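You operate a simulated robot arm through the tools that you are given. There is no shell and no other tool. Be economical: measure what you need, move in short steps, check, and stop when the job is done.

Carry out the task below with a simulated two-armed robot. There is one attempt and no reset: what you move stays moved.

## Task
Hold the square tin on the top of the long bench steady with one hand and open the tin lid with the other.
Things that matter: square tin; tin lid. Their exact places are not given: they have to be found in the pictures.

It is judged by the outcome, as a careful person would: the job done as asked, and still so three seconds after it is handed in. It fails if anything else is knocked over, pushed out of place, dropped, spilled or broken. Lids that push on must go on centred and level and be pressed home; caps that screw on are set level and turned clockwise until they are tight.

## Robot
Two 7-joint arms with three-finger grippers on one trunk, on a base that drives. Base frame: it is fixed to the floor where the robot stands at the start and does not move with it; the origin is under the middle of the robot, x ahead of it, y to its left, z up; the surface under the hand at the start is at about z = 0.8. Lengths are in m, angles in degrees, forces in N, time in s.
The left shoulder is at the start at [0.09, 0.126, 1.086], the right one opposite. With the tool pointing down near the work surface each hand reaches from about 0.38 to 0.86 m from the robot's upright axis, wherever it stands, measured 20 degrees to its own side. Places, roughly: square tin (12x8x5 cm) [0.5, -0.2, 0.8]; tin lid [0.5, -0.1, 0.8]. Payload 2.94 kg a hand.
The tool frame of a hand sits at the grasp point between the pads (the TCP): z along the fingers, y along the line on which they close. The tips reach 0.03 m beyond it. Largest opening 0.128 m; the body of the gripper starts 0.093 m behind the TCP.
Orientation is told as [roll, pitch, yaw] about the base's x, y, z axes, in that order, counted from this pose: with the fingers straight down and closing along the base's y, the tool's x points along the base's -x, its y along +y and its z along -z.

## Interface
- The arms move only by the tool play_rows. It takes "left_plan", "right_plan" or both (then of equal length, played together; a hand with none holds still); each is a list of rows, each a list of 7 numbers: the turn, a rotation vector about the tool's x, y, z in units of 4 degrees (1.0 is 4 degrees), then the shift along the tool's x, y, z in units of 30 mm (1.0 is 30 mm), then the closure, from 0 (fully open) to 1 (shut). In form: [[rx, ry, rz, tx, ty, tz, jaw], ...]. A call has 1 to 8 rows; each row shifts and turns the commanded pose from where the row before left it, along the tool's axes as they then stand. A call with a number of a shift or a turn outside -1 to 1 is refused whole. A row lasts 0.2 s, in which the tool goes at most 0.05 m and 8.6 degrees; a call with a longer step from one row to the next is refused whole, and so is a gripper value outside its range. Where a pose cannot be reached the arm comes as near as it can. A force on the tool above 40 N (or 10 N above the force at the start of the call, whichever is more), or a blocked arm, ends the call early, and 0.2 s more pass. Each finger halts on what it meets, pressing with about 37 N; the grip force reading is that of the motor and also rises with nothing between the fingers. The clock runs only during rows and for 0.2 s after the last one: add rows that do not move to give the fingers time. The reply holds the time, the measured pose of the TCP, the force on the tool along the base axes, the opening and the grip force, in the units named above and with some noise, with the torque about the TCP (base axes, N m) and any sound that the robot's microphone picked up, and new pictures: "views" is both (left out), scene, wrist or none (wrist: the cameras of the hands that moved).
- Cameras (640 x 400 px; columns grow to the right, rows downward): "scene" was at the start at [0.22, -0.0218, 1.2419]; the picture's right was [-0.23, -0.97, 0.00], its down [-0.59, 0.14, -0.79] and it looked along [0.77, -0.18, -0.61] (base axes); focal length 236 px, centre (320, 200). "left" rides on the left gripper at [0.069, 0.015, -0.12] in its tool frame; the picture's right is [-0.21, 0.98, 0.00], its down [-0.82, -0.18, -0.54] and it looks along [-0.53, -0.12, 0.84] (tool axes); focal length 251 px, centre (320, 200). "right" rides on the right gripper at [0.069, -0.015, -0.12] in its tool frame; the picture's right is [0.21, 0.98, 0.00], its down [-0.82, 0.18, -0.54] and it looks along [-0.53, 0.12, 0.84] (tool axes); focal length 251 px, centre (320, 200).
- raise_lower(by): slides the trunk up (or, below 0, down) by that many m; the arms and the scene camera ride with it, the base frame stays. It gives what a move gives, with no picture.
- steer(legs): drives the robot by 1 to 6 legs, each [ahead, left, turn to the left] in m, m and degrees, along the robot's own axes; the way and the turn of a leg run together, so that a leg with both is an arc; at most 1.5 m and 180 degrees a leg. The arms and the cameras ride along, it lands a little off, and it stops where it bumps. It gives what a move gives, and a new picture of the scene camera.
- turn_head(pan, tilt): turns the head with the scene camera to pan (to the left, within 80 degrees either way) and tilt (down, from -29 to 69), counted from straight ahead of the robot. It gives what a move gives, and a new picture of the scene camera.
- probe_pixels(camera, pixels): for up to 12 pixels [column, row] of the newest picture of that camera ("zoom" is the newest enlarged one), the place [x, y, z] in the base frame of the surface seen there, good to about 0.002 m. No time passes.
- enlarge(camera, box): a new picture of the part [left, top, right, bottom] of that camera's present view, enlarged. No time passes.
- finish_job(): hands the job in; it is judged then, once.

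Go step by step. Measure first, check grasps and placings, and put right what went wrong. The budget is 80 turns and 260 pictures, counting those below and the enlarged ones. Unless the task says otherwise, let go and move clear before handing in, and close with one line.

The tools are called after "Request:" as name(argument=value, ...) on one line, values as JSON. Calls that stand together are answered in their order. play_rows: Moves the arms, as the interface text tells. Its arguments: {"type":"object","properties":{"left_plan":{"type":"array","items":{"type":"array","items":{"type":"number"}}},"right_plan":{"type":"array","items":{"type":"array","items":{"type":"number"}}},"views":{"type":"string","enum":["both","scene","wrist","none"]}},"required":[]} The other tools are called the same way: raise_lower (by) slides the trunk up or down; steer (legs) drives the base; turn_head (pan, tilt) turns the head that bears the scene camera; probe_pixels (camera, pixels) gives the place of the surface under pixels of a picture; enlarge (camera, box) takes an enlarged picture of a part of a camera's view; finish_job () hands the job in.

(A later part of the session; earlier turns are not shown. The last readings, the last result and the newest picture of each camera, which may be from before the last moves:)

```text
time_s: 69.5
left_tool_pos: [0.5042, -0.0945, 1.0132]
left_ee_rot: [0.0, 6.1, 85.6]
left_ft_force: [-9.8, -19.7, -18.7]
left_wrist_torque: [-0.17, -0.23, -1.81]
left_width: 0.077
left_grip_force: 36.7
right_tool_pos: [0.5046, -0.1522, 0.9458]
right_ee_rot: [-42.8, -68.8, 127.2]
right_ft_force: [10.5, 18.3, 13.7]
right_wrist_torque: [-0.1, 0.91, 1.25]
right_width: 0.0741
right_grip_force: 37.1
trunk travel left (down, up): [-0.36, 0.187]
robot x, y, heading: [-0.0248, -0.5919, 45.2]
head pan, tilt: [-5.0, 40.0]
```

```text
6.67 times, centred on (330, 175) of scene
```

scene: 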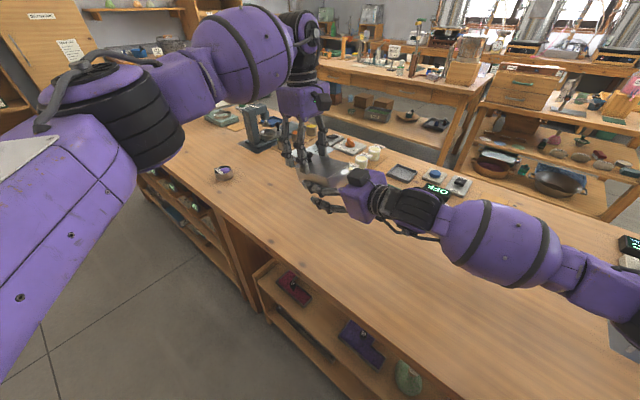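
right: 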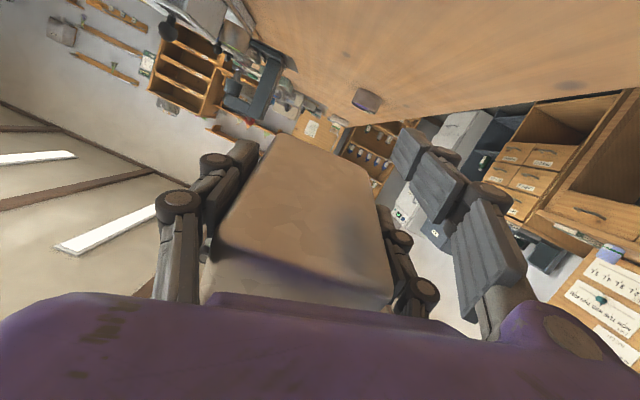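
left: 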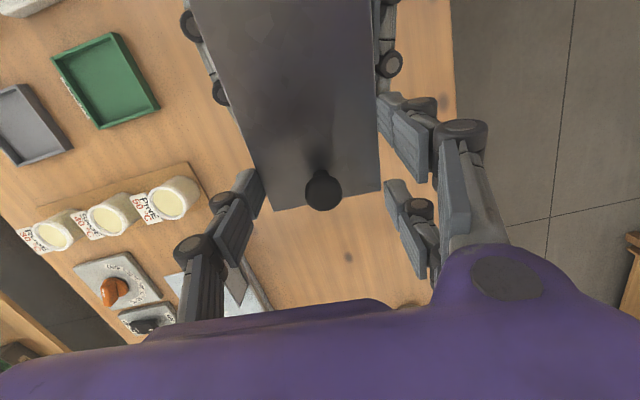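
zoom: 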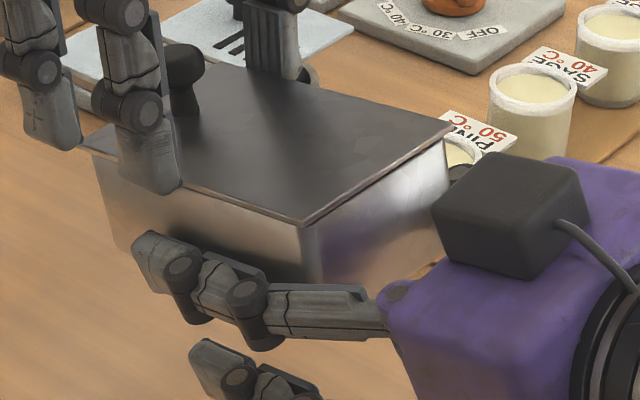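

It resists lifting but slid along +y, so this is a sliding lid. Pads on the edges slip, so I'll release the left hand while the right holds the body, rise, and then push the knob along +y.

Request:
play_rows(left_plan=[[0, 0, 0, 0, 0, 0.1, 0.4], [0, 0, 0, 0, 0, 0, 0.15], [0, 0, 0, 0, 0, 0, 0], [0, 0, 0, 0, 0, -0.9, 0], [0, 0, 0, 0, 0, -0.9, 0], [0, 0, 0, 0, 0, -0.9, 0], [0, 0, 0, 0, 0, 0, 0.5]], views="both")

Request:
enlarge(camera="scene", box=[280, 130, 400, 220])

```text
time_s: 71.0
left_tool_pos: [0.5102, -0.0848, 1.0923]
left_ee_rot: [0.0, 6.1, 85.6]
left_ft_force: [1.0, -0.2, -0.5]
left_wrist_torque: [0.02, 0.01, 0.01]
left_width: 0.0689
left_grip_force: 1.7
right_tool_pos: [0.5039, -0.151, 0.9434]
right_ee_rot: [-42.0, -68.7, 126.4]
right_ft_force: [0.7, -0.5, -3.6]
right_wrist_torque: [-0.03, 0.05, -0.01]
right_width: 0.0742
right_grip_force: 37.1
trunk travel left (down, up): [-0.36, 0.187]
robot x, y, heading: [-0.0285, -0.5944, 45.3]
head pan, tilt: [-5.0, 40.0]
```

scene: 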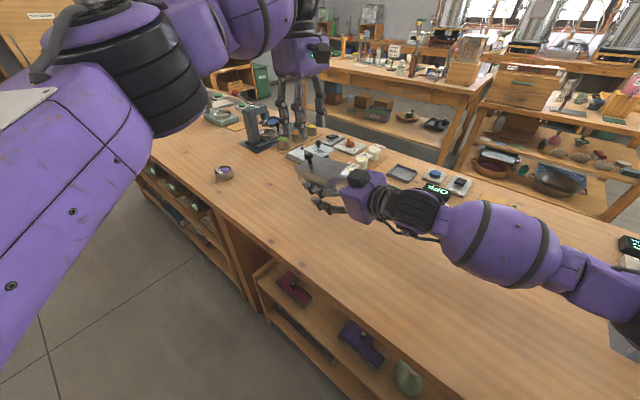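
left: 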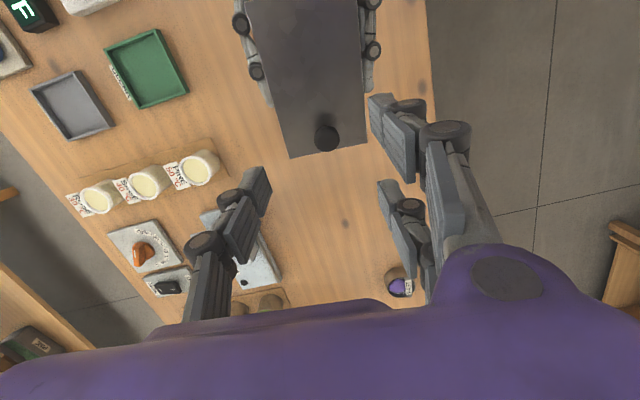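

```text
4.44 times, centred on (340, 175) of scene
```

zoom: 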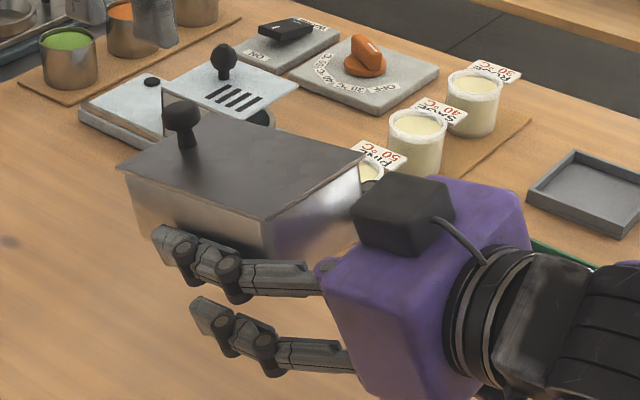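

The right hand alone holds the body well, and the lid clearly overhangs at +y. I'll measure the knob and lid before pushing.

Request:
probe_pixels(camera="left", pixels=[[291, 156], [365, 143], [326, 138], [316, 140], [337, 140], [320, 60], [300, 20], [326, 148]])

Request:
probe_pixels(camera="zoom", pixels=[[125, 168], [205, 118], [358, 158], [268, 217], [181, 108], [200, 115], [165, 115], [188, 140], [268, 250], [140, 215]])

```text
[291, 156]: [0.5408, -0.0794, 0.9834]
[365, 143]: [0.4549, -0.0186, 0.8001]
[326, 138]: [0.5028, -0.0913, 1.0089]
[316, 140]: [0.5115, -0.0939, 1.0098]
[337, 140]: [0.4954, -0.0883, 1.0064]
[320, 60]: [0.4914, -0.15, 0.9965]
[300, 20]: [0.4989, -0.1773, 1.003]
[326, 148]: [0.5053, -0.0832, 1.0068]
```

```text
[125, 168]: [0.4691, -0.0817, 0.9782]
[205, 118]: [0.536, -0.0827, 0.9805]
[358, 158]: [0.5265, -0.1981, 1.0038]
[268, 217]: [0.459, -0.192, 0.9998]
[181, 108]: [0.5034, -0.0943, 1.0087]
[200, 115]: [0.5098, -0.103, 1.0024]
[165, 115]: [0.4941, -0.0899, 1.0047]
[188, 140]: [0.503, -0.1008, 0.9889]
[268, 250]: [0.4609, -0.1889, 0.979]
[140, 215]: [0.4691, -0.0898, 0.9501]
```

Request:
probe_pixels(camera="scene", pixels=[[354, 180], [350, 176], [362, 173], [370, 178], [352, 186]])

Request:
probe_pixels(camera="left", pixels=[[243, 25], [255, 72], [372, 50]])

```text
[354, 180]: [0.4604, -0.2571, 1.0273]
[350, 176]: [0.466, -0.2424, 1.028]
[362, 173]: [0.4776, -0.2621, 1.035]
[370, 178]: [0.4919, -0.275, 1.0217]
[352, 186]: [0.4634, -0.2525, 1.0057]
```

```text
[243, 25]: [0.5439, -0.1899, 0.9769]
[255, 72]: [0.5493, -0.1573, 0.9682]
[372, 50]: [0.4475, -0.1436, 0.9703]
```

The right palm box is clear of that area. I'll close the left fingers, move behind the knob (-y side) and descend to just above the lid.

Request:
play_rows(left_plan=[[0, 0.6, 0, 0, 0, 0, 0.8], [0, 0.6, 0, 0.55, -0.18, 0, 1], [0, 0, 0, 0.55, 0, 0, 1], [0, 0, 0, 0.56, 0, 0, 1], [0, 0, 0, 0, 0, 0.8, 1], [0, 0, 0, 0, 0, 0.8, 1], [0, 0, 0, 0, 0, 0.8, 1], [0, 0, 0, 0, 0, 0, 1]], views="both")

Request:
enlarge(camera="scene", box=[280, 130, 400, 220])

```text
time_s: 72.8
left_tool_pos: [0.5044, -0.1503, 1.0297]
left_ee_rot: [0.0, 10.6, 85.6]
left_ft_force: [0.4, -0.6, 0.3]
left_wrist_torque: [-0.01, -0.01, -0.02]
left_width: 0.0003
left_grip_force: 3.1
right_tool_pos: [0.5043, -0.152, 0.9432]
right_ee_rot: [-42.2, -68.7, 126.6]
right_ft_force: [-0.5, -0.1, -4.0]
right_wrist_torque: [-0.03, -0.01, 0.0]
right_width: 0.074
right_grip_force: 37.2
trunk travel left (down, up): [-0.36, 0.187]
robot x, y, heading: [-0.0263, -0.5855, 44.8]
head pan, tilt: [-5.0, 40.0]
```

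scene: 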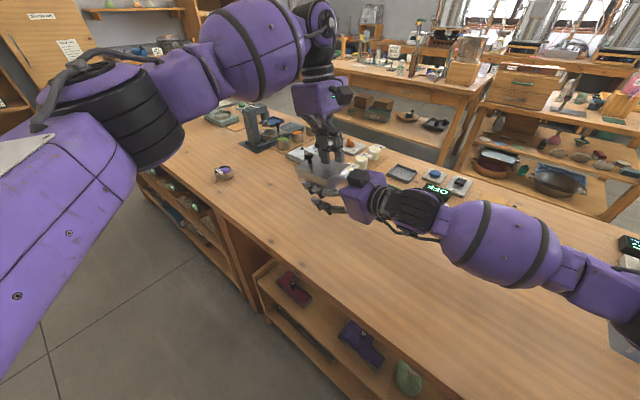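
left: 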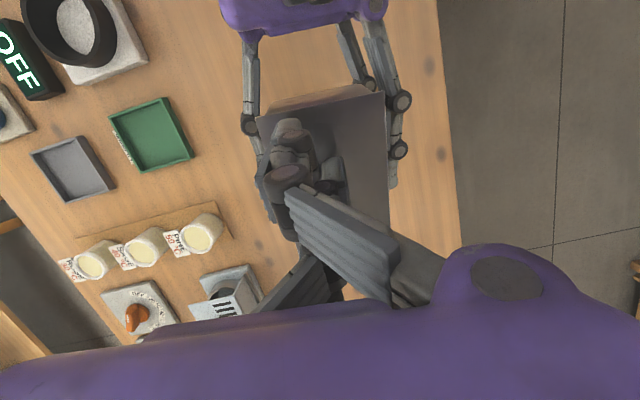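

```text
4.44 times, centred on (340, 175) of scene
```

zoom: 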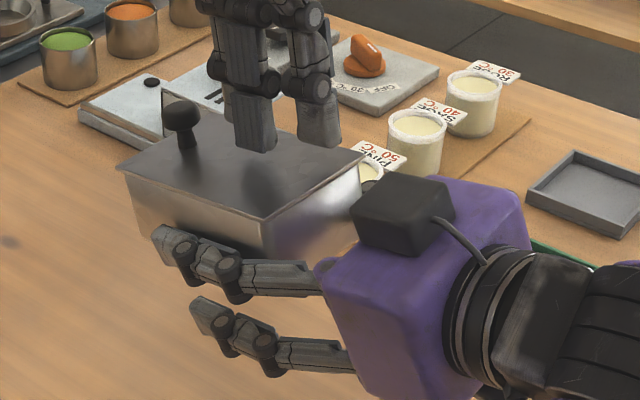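

The fingers are behind the knob, roughly on its line. I'll push along +y gradually.

Request:
play_rows(left_plan=[[0, 0, 0, -0.3, 0, 0, 1], [0, 0, 0, -0.3, 0, 0, 1], [0, 0, 0, -0.2, 0, 0, 1], [0, 0, 0, -0.2, 0, 0, 1], [0, 0, 0, -0.2, 0, 0, 1], [0, 0, 0, 0, 0, 0, 1]], views="both")

Request:
enlarge(camera="scene", box=[280, 130, 400, 220])

```text
time_s: 74.2
left_tool_pos: [0.5088, -0.1158, 1.0219]
left_ee_rot: [0.0, 10.7, 85.6]
left_ft_force: [1.5, -0.7, 0.0]
left_wrist_torque: [-0.02, -0.07, -0.04]
left_width: 0.0
left_grip_force: 3.1
right_tool_pos: [0.504, -0.1515, 0.9429]
right_ee_rot: [-42.1, -68.6, 126.6]
right_ft_force: [-1.1, 0.0, -4.1]
right_wrist_torque: [-0.06, -0.05, 0.04]
right_width: 0.0739
right_grip_force: 37.3
trunk travel left (down, up): [-0.36, 0.187]
robot x, y, heading: [-0.0258, -0.5941, 45.1]
head pan, tilt: [-5.0, 40.0]
```

scene: 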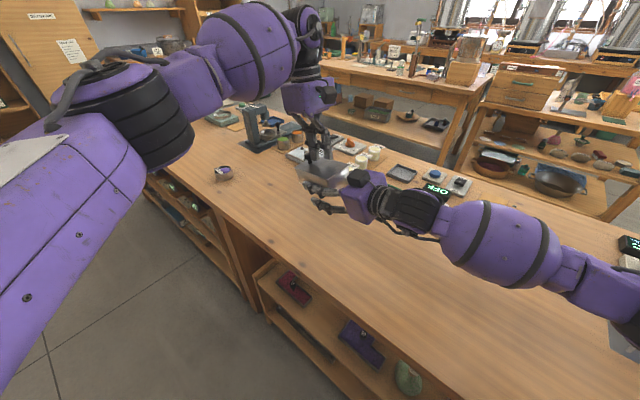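
left: 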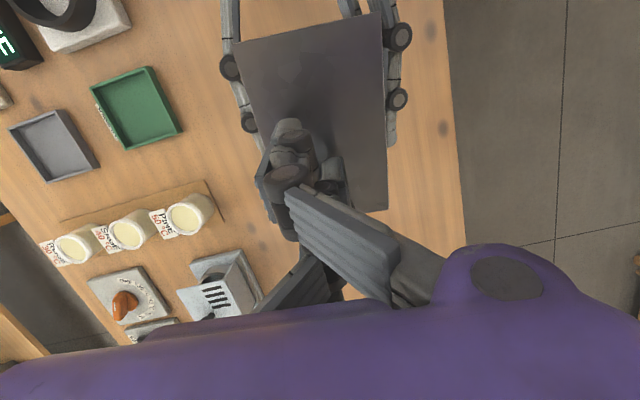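

```text
4.44 times, centred on (340, 175) of scene
```

zoom: 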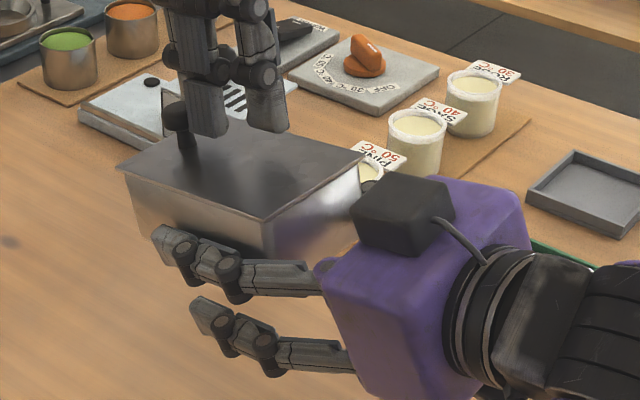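

The +u finger passed beside the knob, about 15 mm too far to +x. I'll back up, shift 15 mm and push again.

Request:
play_rows(left_plan=[[0, 0, 0, 0.6, 0, 0, 1], [0, 0, 0, 0.5, 0.1, 0, 1], [0, 0, 0, 0, 0.42, 0, 1], [0, 0, 0, 0, 0, 0, 1], [0, 0, 0, -0.3, 0, 0, 1], [0, 0, 0, -0.3, 0, 0, 1], [0, 0, 0, -0.2, 0, 0, 1], [0, 0, 0, 0, 0, 0, 1]], views="both")

Request:
enlarge(camera="scene", box=[280, 130, 400, 220])

```text
time_s: 76.0
left_tool_pos: [0.4921, -0.1223, 1.0229]
left_ee_rot: [0.0, 10.8, 85.5]
left_ft_force: [-2.9, -17.6, 1.7]
left_wrist_torque: [-0.4, 0.05, -0.13]
left_width: 0.0002
left_grip_force: 2.7
right_tool_pos: [0.5039, -0.1511, 0.9436]
right_ee_rot: [-42.1, -68.8, 126.6]
right_ft_force: [1.3, 17.7, -5.0]
right_wrist_torque: [-1.07, 0.09, -0.14]
right_width: 0.0741
right_grip_force: 37.0
trunk travel left (down, up): [-0.36, 0.187]
robot x, y, heading: [-0.0276, -0.5899, 45.2]
head pan, tilt: [-5.0, 40.0]
```

scene: 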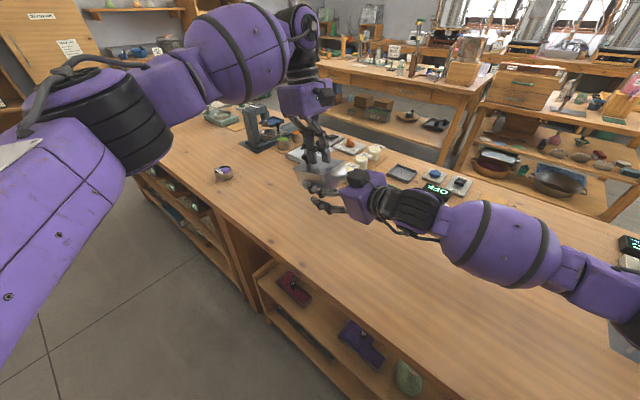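
left: 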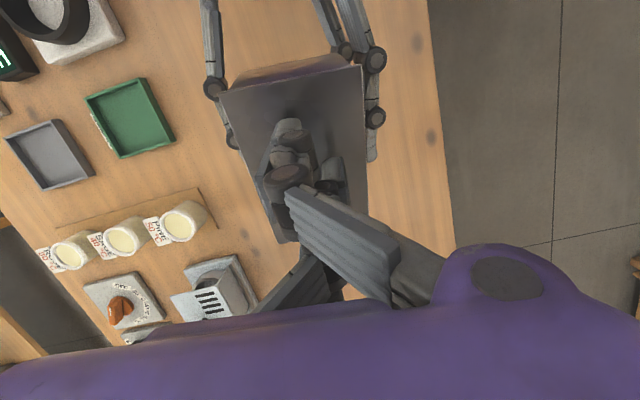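

```text
4.44 times, centred on (340, 175) of scene
```

zoom: 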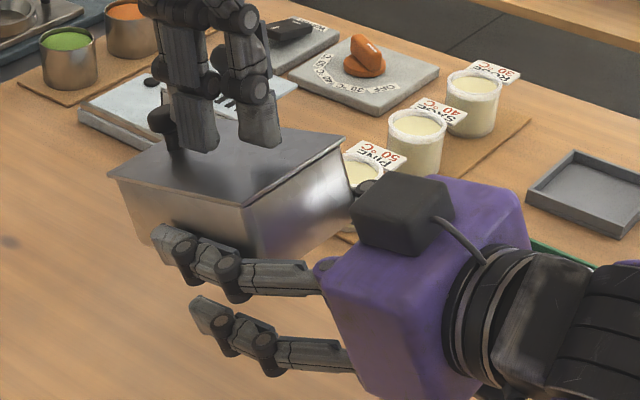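

The push (17.6 N) is sliding the lid: its -y corner moved from zoom (268,218) to (252,203). I'll keep going.

Request:
play_rows(left_plan=[[0, 0, 0, -0.25, 0, 0, 1], [0, 0, 0, -0.25, 0, 0, 1], [0, 0, 0, -0.25, 0, 0, 1], [0, 0, 0, -0.25, 0, 0, 1], [0, 0, 0, 0, 0, 0, 1]], views="both")

Request:
enlarge(camera="scene", box=[280, 130, 400, 220])

```text
time_s: 77.2
left_tool_pos: [0.4954, -0.0916, 1.0182]
left_ee_rot: [0.0, 10.6, 85.5]
left_ft_force: [-0.9, 0.6, 1.9]
left_wrist_torque: [0.03, 0.01, 0.05]
left_width: 0.0
left_grip_force: 3.1
right_tool_pos: [0.5035, -0.1521, 0.9431]
right_ee_rot: [-42.0, -68.6, 126.4]
right_ft_force: [0.1, -1.7, -6.0]
right_wrist_torque: [-0.17, 0.03, -0.01]
right_width: 0.0736
right_grip_force: 37.3
trunk travel left (down, up): [-0.36, 0.187]
robot x, y, heading: [-0.0289, -0.5914, 45.2]
head pan, tilt: [-5.0, 40.0]
```

scene: 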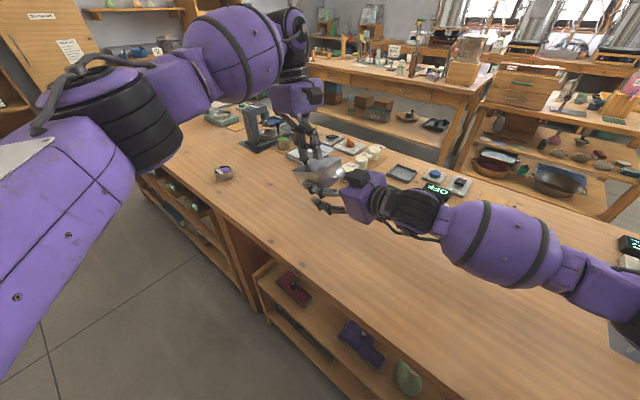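
left: 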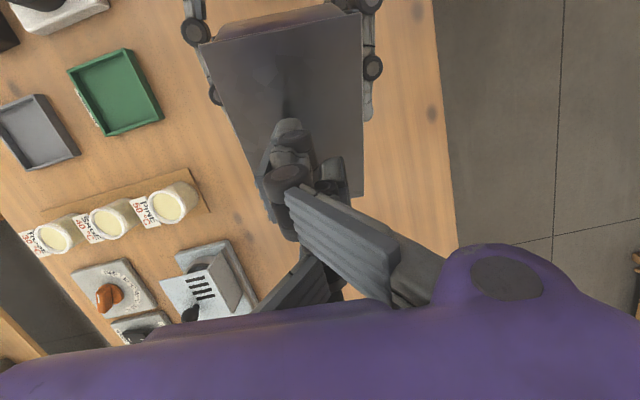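

```text
4.44 times, centred on (340, 175) of scene
```

zoom: 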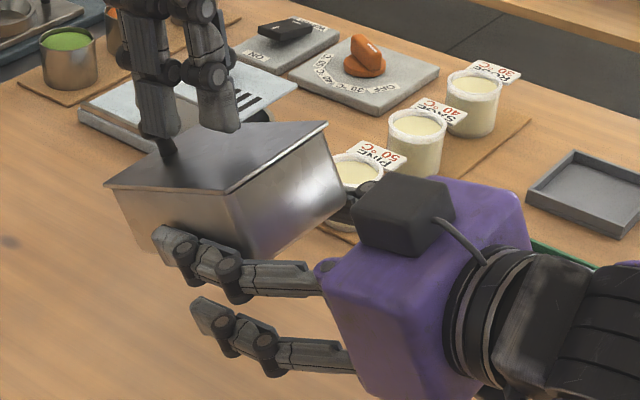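

Request:
enlarge(camera="scene", box=[302, 150, 362, 195])

Request:
enlarge(camera="right", box=[160, 90, 480, 310])

```text
8.89 times, centred on (332, 172) of scene
```

zoom: 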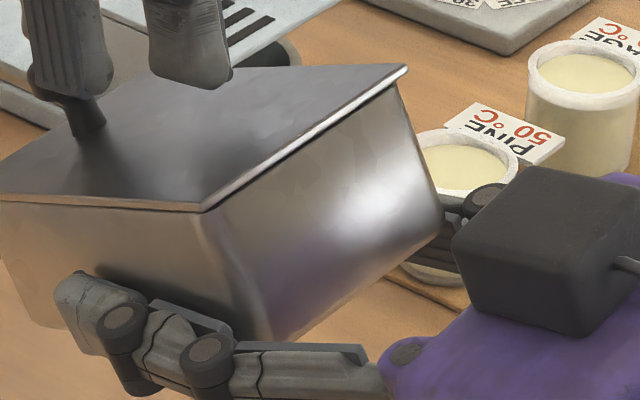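

```text
1.82 times, centred on (320, 200) of right
```

zoom: 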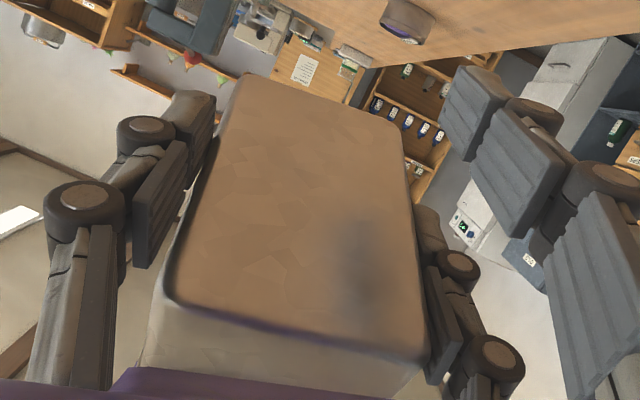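

The push rotated the tin in the right grip instead of sliding the lid further. A flat hold on the bench will resist that better. I'll retake the tin by its lid with the left hand, so first I'll raise and open the left and measure the tin.

Request:
play_rows(left_plan=[[0, 0, 0, 0.2, 0, 0, 1], [0, 0, 0, 0, 0, -0.9, 1], [0, 0, 0, 0, 0, -0.9, 1], [0, 0, 0, 0, 0, -0.9, 0.5], [0, 0, 0, 0, 0, 0, 0], [0, 0, 0, 0, 0, 0, 0]], views="both")

Request:
enlarge(camera="scene", box=[280, 130, 400, 220])

```text
time_s: 78.7
left_tool_pos: [0.4958, -0.0844, 1.1008]
left_ee_rot: [0.0, 10.8, 85.6]
left_ft_force: [-0.6, 0.3, -0.3]
left_wrist_torque: [0.03, 0.0, 0.02]
left_width: 0.0846
left_grip_force: 0.1
right_tool_pos: [0.5047, -0.1524, 0.9439]
right_ee_rot: [-42.1, -68.6, 126.5]
right_ft_force: [0.4, 0.2, -3.6]
right_wrist_torque: [-0.1, 0.0, -0.01]
right_width: 0.0741
right_grip_force: 36.8
trunk travel left (down, up): [-0.36, 0.187]
robot x, y, heading: [-0.0293, -0.5915, 44.9]
head pan, tilt: [-5.0, 40.0]
```

scene: 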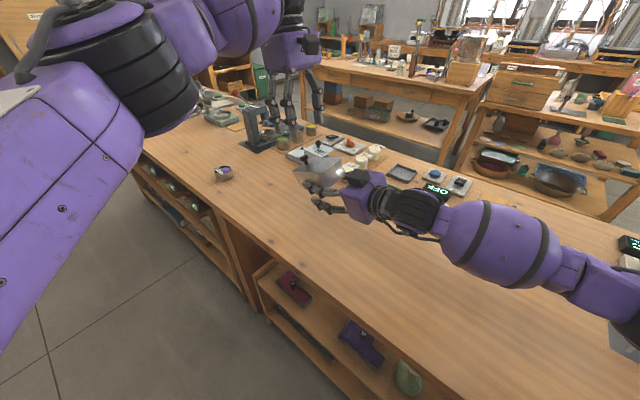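
left: 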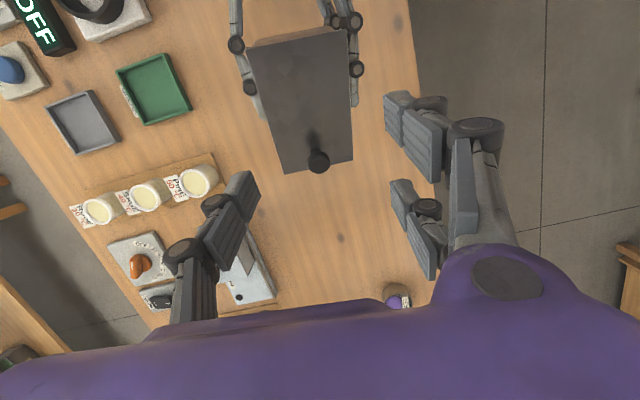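

```text
4.44 times, centred on (340, 175) of scene
```

zoom: 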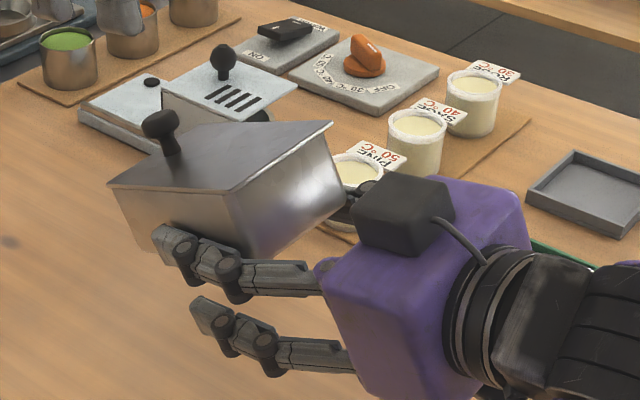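

Request:
probe_pixels(camera="left", pixels=[[286, 171], [350, 159], [249, 47], [345, 32], [318, 158], [300, 100], [309, 160], [328, 160]])

Request:
probe_pixels(camera="zoom", pixels=[[112, 184], [325, 124], [230, 190], [232, 200], [245, 253], [180, 165], [118, 190], [142, 250], [200, 125]])

```text
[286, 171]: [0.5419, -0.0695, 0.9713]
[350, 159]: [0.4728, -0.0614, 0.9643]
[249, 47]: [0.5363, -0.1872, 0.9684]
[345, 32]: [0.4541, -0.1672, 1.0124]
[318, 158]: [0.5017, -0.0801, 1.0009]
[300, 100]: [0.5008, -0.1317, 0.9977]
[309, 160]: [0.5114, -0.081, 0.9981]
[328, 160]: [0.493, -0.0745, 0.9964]
```

```text
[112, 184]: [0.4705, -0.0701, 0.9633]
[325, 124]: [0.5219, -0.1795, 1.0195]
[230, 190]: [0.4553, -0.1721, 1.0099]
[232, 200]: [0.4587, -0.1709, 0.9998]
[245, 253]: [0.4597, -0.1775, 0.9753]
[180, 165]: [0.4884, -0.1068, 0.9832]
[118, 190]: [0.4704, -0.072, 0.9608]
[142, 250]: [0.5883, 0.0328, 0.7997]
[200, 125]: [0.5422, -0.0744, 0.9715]
```

The lid now slopes 23° nose-down, with its centre near (0.498,-0.122,0.991). I'll align the left hand to it and approach.

Request:
play_rows(left_plan=[[0.33, 0.79, 0.315, -0.29, 0.06, 0, 0], [0.33, 0.79, 0.315, -0.29, 0.06, 0, 0], [0.33, 0.79, 0.315, -0.29, 0.06, 0, 0], [0.33, 0.79, 0.315, -0.29, 0.06, 0, 0], [0, 0, 0, 0, 0, 0.7, 0], [0, 0, 0, 0, 0, 0.7, 0], [0, 0, 0, 0, 0, 0.7, 0], [0, 0, 0, 0, 0, 0, 0]], views="both")

Request:
enlarge(camera="scene", box=[280, 130, 400, 220])

```text
time_s: 80.5
left_tool_pos: [0.4968, -0.0736, 1.0373]
left_ee_rot: [-6.9, 23.1, 79.6]
left_ft_force: [-0.2, 0.4, -0.2]
left_wrist_torque: [0.02, -0.01, -0.03]
left_width: 0.1283
left_grip_force: 0.0
left hand out of reach, approached as far as the arm can: row 2, 3, 4, 5, 6, 7
right_tool_pos: [0.5038, -0.1516, 0.944]
right_ee_rot: [-42.1, -68.6, 126.5]
right_ft_force: [-0.1, 0.3, -2.9]
right_wrist_torque: [-0.09, -0.01, -0.01]
right_width: 0.0739
right_grip_force: 36.9
trunk travel left (down, up): [-0.36, 0.187]
robot x, y, heading: [-0.0258, -0.5893, 45.3]
head pan, tilt: [-5.0, 40.0]
```

scene: 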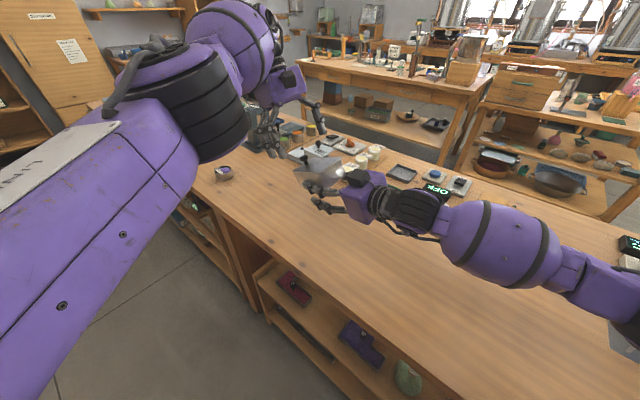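
left: 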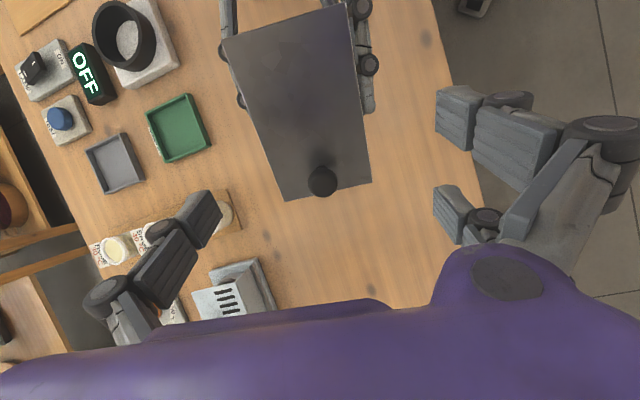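

```text
4.44 times, centred on (340, 175) of scene
```

zoom: 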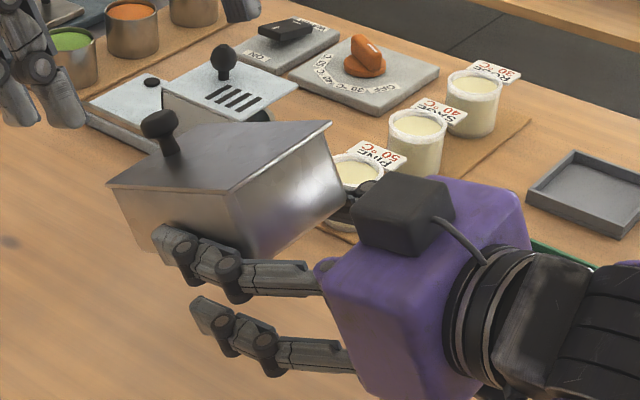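

The left is aligned, and only a 42 mm descent along its axis remains. I'll descend and grip the lid edges.

Request:
play_rows(left_plan=[[0, 0, 0, 0, 0, 0.7, 0], [0, 0, 0, 0, 0, 0.7, 0.1], [0, 0, 0, 0, 0, 0, 0.25], [0, 0, 0, 0, 0, 0, 0.34], [0, 0, 0, 0, 0, 0, 0.38], [0, 0, 0, 0, 0, 0, 0.41], [0, 0, 0, 0, 0, 0, 0.44], [0, 0, 0, 0, 0, 0, 0.5]], views="both")

Request:
enlarge(camera="scene", box=[280, 130, 400, 220])

```text
time_s: 82.2
left_tool_pos: [0.5071, -0.0814, 0.9986]
left_ee_rot: [-6.9, 23.0, 79.8]
left_ft_force: [-20.4, 4.2, 0.8]
left_wrist_torque: [0.13, 0.7, -0.06]
left_width: 0.0785
left_grip_force: 10.9
left hand out of reach, approached as far as the arm can: row 1, 2
right_tool_pos: [0.507, -0.1517, 0.943]
right_ee_rot: [-41.8, -68.5, 126.0]
right_ft_force: [19.3, -4.9, -5.7]
right_wrist_torque: [-0.08, 0.48, -1.38]
right_width: 0.0739
right_grip_force: 37.3
trunk travel left (down, up): [-0.36, 0.187]
robot x, y, heading: [-0.0301, -0.5891, 45.4]
head pan, tilt: [-5.0, 40.0]
```

scene: 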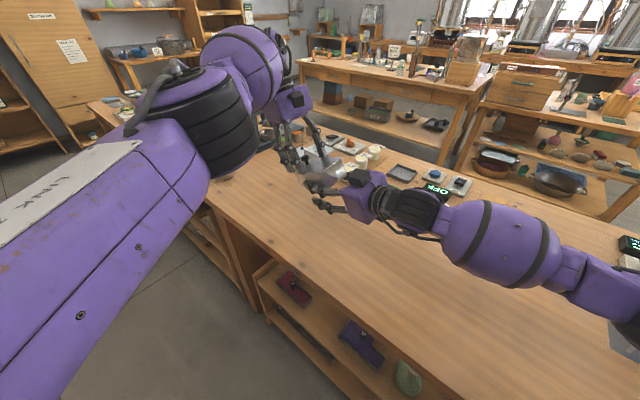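
left: 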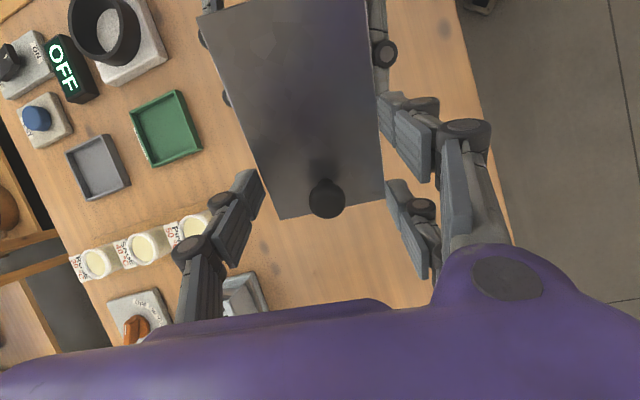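

```text
4.44 times, centred on (340, 175) of scene
```

zoom: 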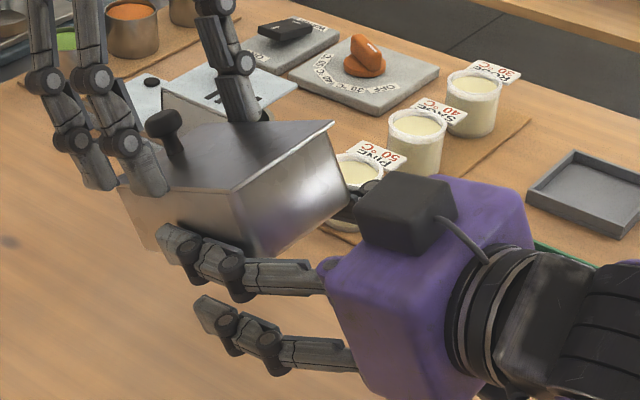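

Request:
play_rows(left_plan=[[0, 0, 0, 0, 0.1, 0, 0.42], [0, 0, 0, 0, 0.06, 0, 0.44], [0, 0, 0, 0, 0, 0, 0.5], [0, 0, 0, 0, 0, 0, 0.6], [0, 0, 0, 0, 0, 0, 0.6]], views="none")

```text
time_s: 83.5
left_tool_pos: [0.5063, -0.0811, 0.9998]
left_ee_rot: [-7.0, 23.3, 79.6]
left_ft_force: [-22.3, 5.1, 2.6]
left_wrist_torque: [0.0, 0.93, -0.1]
left_width: 0.0762
left_grip_force: 37.3
left hand out of reach, approached as far as the arm can: row 2
right_tool_pos: [0.5074, -0.152, 0.9417]
right_ee_rot: [-41.9, -68.4, 126.0]
right_ft_force: [20.8, -5.4, -5.8]
right_wrist_torque: [0.04, 0.27, -1.46]
right_width: 0.074
right_grip_force: 36.9
trunk travel left (down, up): [-0.36, 0.187]
robot x, y, heading: [-0.0276, -0.593, 45.2]
head pan, tilt: [-5.0, 40.0]
```

The lid is gripped (76.2 mm, 37 N). While both hands hold, I'll try drawing the body back with the right hand against the left's lid grip.

Request:
play_rows(right_plan=[[0, 0, 0, 0, 0, -0.2, 1], [0, 0, 0, 0, 0, -0.2, 1], [0, 0, 0, 0, 0, -0.2, 1], [0, 0, 0, 0, 0, -0.2, 1], [0, 0, 0, 0, 0, 0, 1]], left_plan=[[0, 0, 0, 0, 0, 0, 1], [0, 0, 0, 0, 0, 0, 1], [0, 0, 0, 0, 0, 0, 1], [0, 0, 0, 0, 0, 0, 1], [0, 0, 0, 0, 0, 0, 1]], views="both")

Request:
enlarge(camera="scene", box=[290, 140, 370, 200])

Request:
enlarge(camera="right", box=[160, 90, 480, 310])

```text
time_s: 84.5
left_tool_pos: [0.5032, -0.0812, 0.9984]
left_ee_rot: [-6.4, 23.4, 79.5]
left_ft_force: [-1.5, -0.6, -2.2]
left_wrist_torque: [-0.04, -0.02, -0.81]
left_width: 0.0484
left_grip_force: 37.5
right_tool_pos: [0.5091, -0.1749, 0.946]
right_ee_rot: [-41.3, -68.1, 124.7]
right_ft_force: [2.6, 2.0, -2.9]
right_wrist_torque: [0.08, 0.15, 0.59]
right_width: 0.0743
right_grip_force: 37.0
trunk travel left (down, up): [-0.36, 0.187]
robot x, y, heading: [-0.0244, -0.5926, 45.1]
head pan, tilt: [-5.0, 40.0]
stopped in row 5 (right hand): the force on the tool passed its limit at 40 N (the readings are from after the stop); the commanded pose is now the measured one
```

scene: 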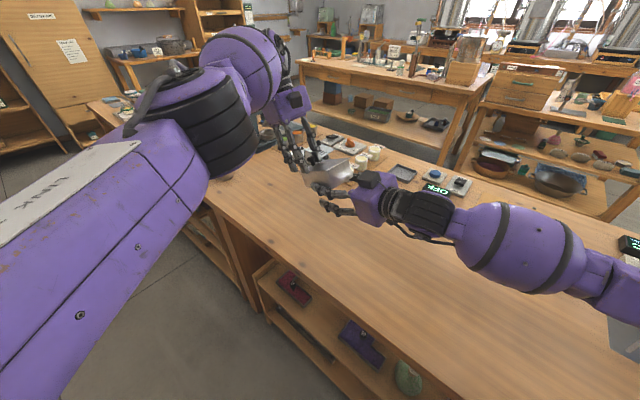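
right: 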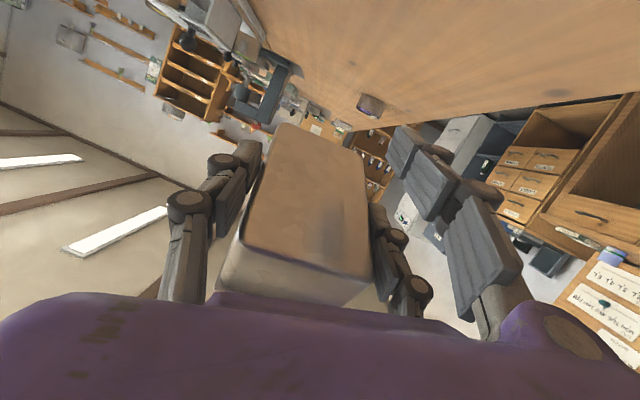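
left: 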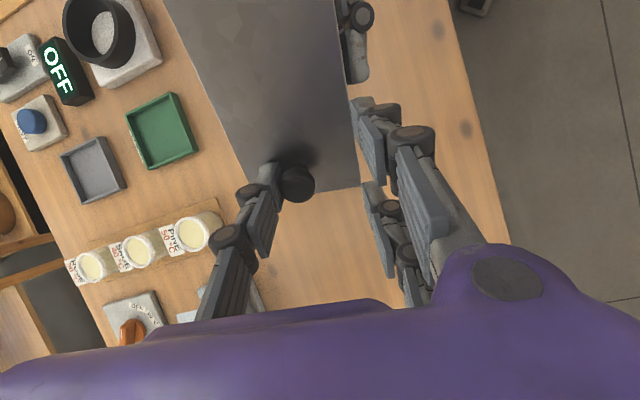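

```text
6.67 times, centred on (330, 170) of scene
```

zoom: 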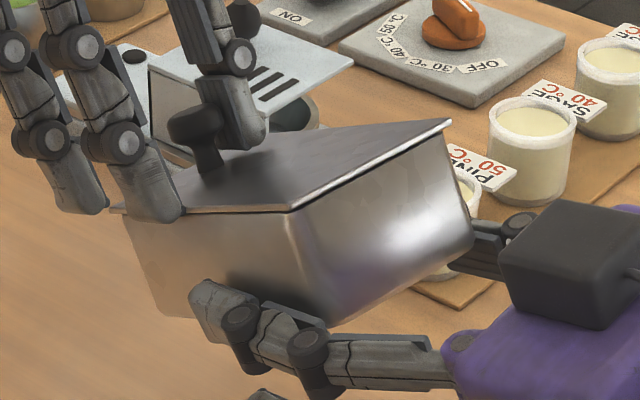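

```text
1.82 times, centred on (320, 200) of right
```

zoom: 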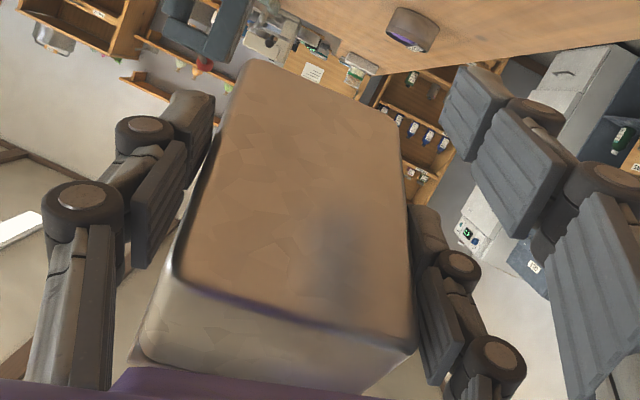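

The lone finger slipped over the lid and now clamps the knob against the lid's -x edge (48 mm, 37 N). The earlier 3 mm shift may mean the lid broke loose from a press fit, so I'll try lifting along the lid normal.

Request:
play_rows(left_plan=[[0, 0, 0, 0, 0, -0.15, 1], [0, 0, 0, 0, 0, -0.15, 1], [0, 0, 0, 0, 0, -0.15, 1], [0, 0, 0, 0, 0, 0, 1]], views="both")

Request:
enlarge(camera="scene", box=[290, 140, 370, 200])

```text
time_s: 85.5
left_tool_pos: [0.5008, -0.0759, 1.0117]
left_ee_rot: [-6.5, 23.2, 79.8]
left_ft_force: [-0.6, 0.8, -0.4]
left_wrist_torque: [-0.02, 0.0, 0.0]
left_width: 0.0
left_grip_force: 3.2
right_tool_pos: [0.5094, -0.175, 0.9461]
right_ee_rot: [-41.1, -68.0, 124.5]
right_ft_force: [-0.7, -0.6, -0.6]
right_wrist_torque: [0.0, 0.01, -0.02]
right_width: 0.0001
right_grip_force: 3.4
trunk travel left (down, up): [-0.36, 0.187]
robot x, y, heading: [-0.0295, -0.592, 45.1]
head pan, tilt: [-5.0, 40.0]
```

scene: 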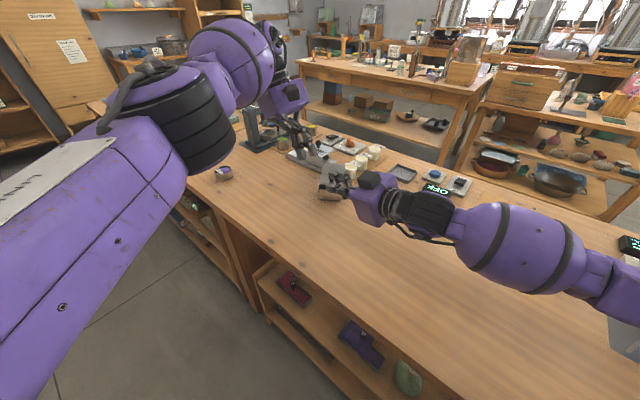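
left: 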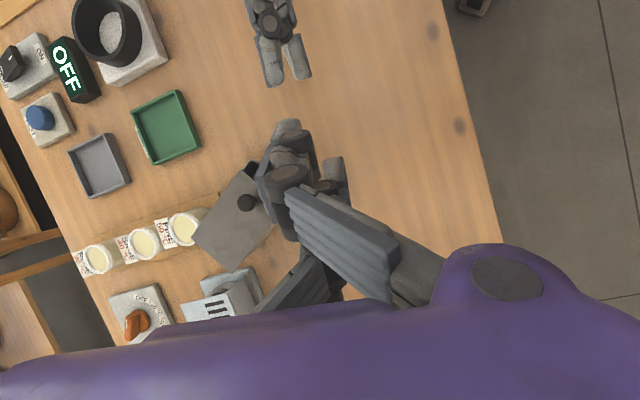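

```text
6.67 times, centred on (330, 170) of scene
```

zoom: 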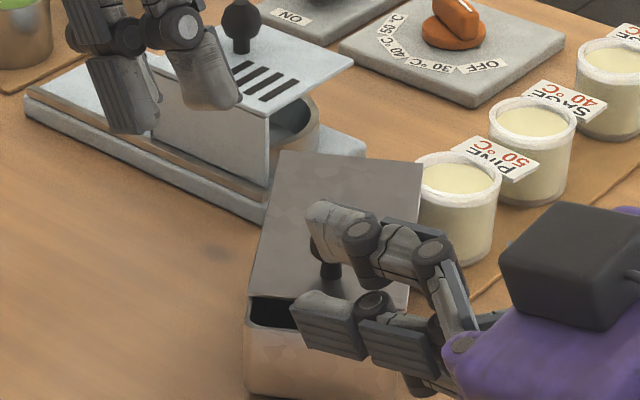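

The tin slipped from both grips and landed on the bench, and the lid now appears shifted off the opening. Both hands are above it and clear. I'll draw them back and look closely at the state.

Request:
play_rows(right_plan=[[0, 0, 0, -0.8, 0, 0, 1], [0, 0, 0, -0.8, 0, -0.5, 1], [0, 0, 0, -0.3, 0, -0.9, 1], [0, 0, 0, 0, 0, -0.9, 1], [0, 0, 0, 0, 0, -0.9, 1], [0, 0, 0, 0, 0, -0.9, 1]], left_plan=[[0, 0, 0, 0, 0, -0.9, 1], [0, 0, 0, 0, 0, -0.9, 1], [0, 0, 0, 0, 0, -0.5, 1], [0, 0, 0, 0, 0, 0, 1], [0, 0, 0, 0, 0, 0, 0.5], [0, 0, 0, 0, 0, 0, 0]], views="both")

Request:
enlarge(camera="scene", box=[280, 140, 392, 220])

Request:
enlarge(camera="left", box=[160, 80, 400, 260])

```text
time_s: 87.0
left_tool_pos: [0.4808, -0.0634, 1.0695]
left_ee_rot: [-6.4, 23.3, 79.6]
left_ft_force: [-0.9, 1.0, 1.0]
left_wrist_torque: [0.04, -0.03, 0.02]
left_width: 0.0518
left_grip_force: 0.0
left hand out of reach, approached as far as the arm can: row 1, 2, 3
right_tool_pos: [0.4792, -0.2728, 1.0339]
right_ee_rot: [-41.4, -68.1, 125.0]
right_ft_force: [0.2, 0.3, 0.9]
right_wrist_torque: [-0.01, 0.01, -0.01]
right_width: 0.0
right_grip_force: 3.1
trunk travel left (down, up): [-0.36, 0.187]
robot x, y, heading: [-0.0263, -0.5912, 45.2]
head pan, tilt: [-5.0, 40.0]
```

scene: 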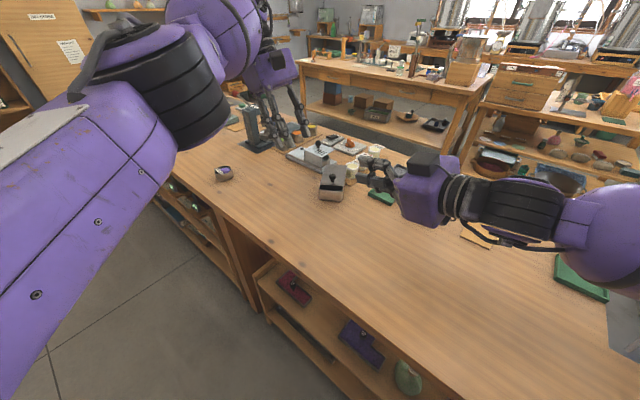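
right: 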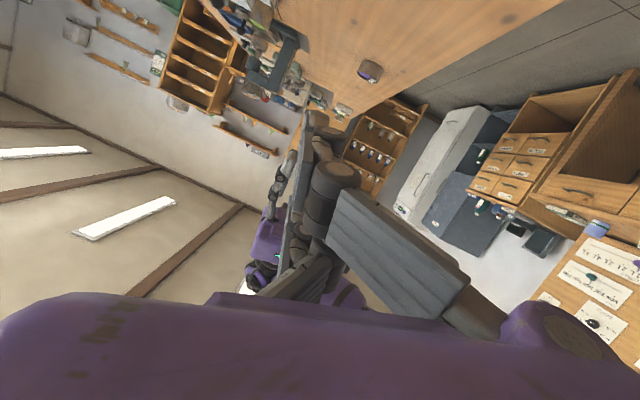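
left: 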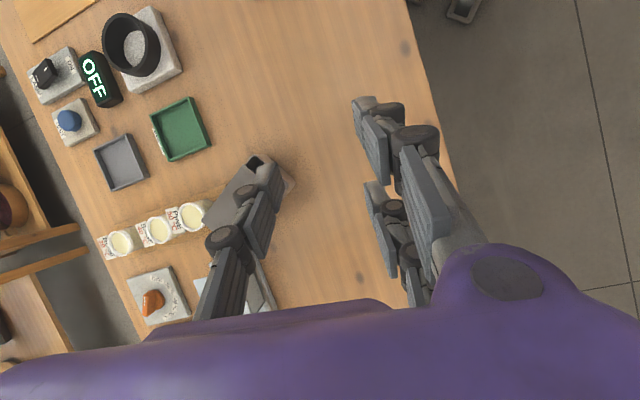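

```text
5.00 times, centred on (336, 180) of scene
```

zoom: 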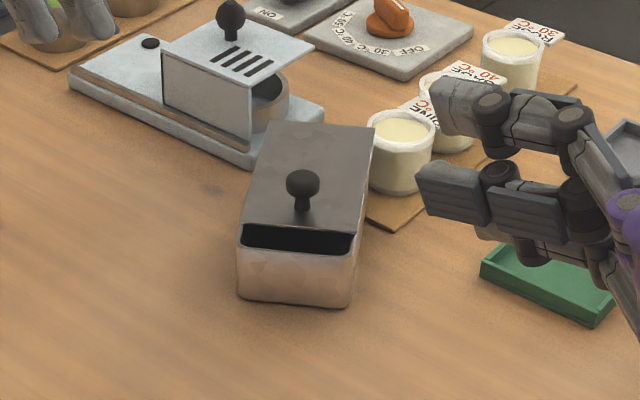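

```text
2.22 times, centred on (280, 170) of left
```

zoom: 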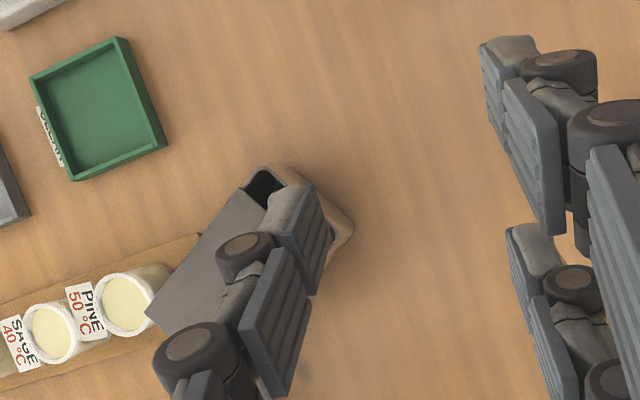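

The tin is upright on the bench and the jars and device look unmoved. It also shows how the lid works: it slides away from the knob end. I'll measure the tin, the opening and the neighbours.

Request:
enlarge(camera="scene", box=[300, 155, 364, 203])

Request:
probe_pixels(camera="zoom", pixels=[[60, 290]])

```text
8.33 times, centred on (332, 179) of scene
```

zoom: 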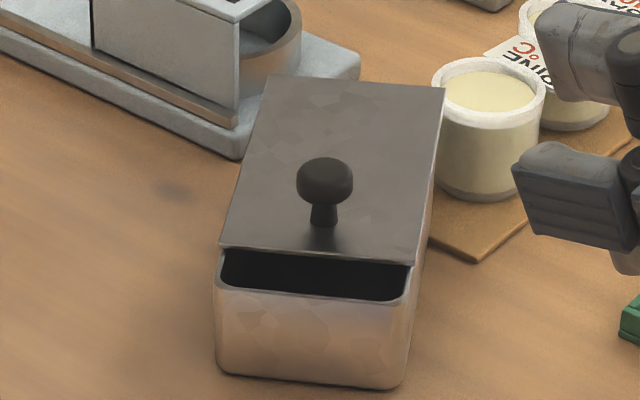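

```text
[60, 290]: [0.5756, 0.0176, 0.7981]
```

Request:
probe_pixels(camera="zoom", pixels=[[224, 245], [412, 260], [268, 80], [440, 92], [219, 282], [405, 300], [325, 180], [325, 215], [238, 150], [440, 130], [350, 75], [475, 250]])

```text
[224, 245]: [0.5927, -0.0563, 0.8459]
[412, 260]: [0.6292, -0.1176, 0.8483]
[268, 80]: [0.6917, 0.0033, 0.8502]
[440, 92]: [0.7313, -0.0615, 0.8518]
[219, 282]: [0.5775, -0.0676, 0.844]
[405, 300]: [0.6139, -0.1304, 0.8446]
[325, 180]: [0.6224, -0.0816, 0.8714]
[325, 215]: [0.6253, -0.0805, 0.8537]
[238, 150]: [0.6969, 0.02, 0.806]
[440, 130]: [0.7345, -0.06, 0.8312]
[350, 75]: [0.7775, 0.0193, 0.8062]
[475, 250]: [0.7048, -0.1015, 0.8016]
```

The lid is about 20 mm open, with a jar and the device close to its far end. I'll turn both hands to the tin's new axis (30° azimuth) before drawing the tin clear.

Request:
play_rows(left_plan=[[-0.2, -0.72, 0.9, 0, 0, -0.2, 0], [-0.2, -0.72, 0.9, 0, 0, 0, 0], [-0.2, -0.72, 0.9, 0, 0, 0, 0], [-0.2, -0.72, 0.9, 0, 0, 0, 0], [-0.2, -0.72, 0.9, 0, 0, 0, 0], [-0.2, -0.72, 0.9, 0, 0, 0, 0], [-0.2, -0.72, 0.9, 0, 0, 0, 0], [-0.2, -0.72, 0.9, 0, 0, 0, 0]], right_plan=[[0.93, 0.25, 0.27, 0, 0, 0, 0.5], [0.93, 0.25, 0.27, 0, 0, 0, 0], [0.93, 0.25, 0.27, 0, 0, 0, 0], [0.93, 0.25, 0.27, 0, 0, 0, 0], [0.93, 0.25, 0.27, 0, 0, 0, 0], [0.93, 0.25, 0.27, 0, 0, 0, 0], [0.93, 0.25, 0.27, 0, 0, 0, 0], [0.93, 0.25, 0.27, 0, 0, 0, 0]], views="scene")

```text
time_s: 88.8
left_tool_pos: [0.5186, -0.0278, 1.0843]
left_ee_rot: [-5.1, -2.2, 53.6]
left_ft_force: [0.1, 0.4, -0.1]
left_wrist_torque: [-0.05, -0.02, -0.01]
left_width: 0.1282
left_grip_force: 0.0
left hand out of reach, approached as far as the arm can: row 2, 3, 4, 5, 6, 7, 8
right_tool_pos: [0.5128, -0.2882, 1.0402]
right_ee_rot: [-55.4, -62.1, 113.8]
right_ft_force: [-0.8, 0.7, -0.5]
right_wrist_torque: [0.02, -0.04, -0.03]
right_width: 0.1278
right_grip_force: 0.1
right hand out of reach, approached as far as the arm can: row 4, 5, 6, 7, 8
trunk travel left (down, up): [-0.36, 0.187]
robot x, y, heading: [-0.0224, -0.5911, 45.4]
head pan, tilt: [-5.0, 40.0]
stopped in row 8 (right hand): the arm was blocked; the commanded pose is now the measured one
```

scene: 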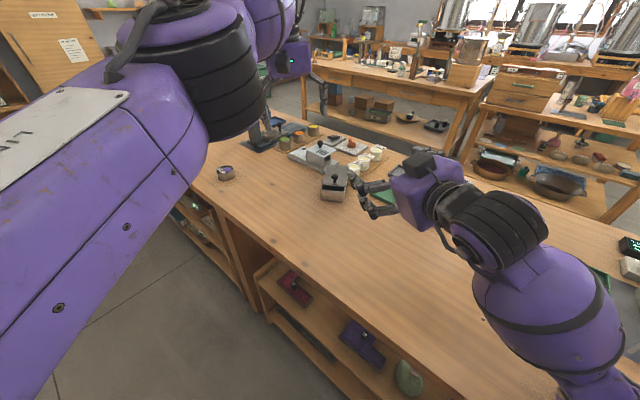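

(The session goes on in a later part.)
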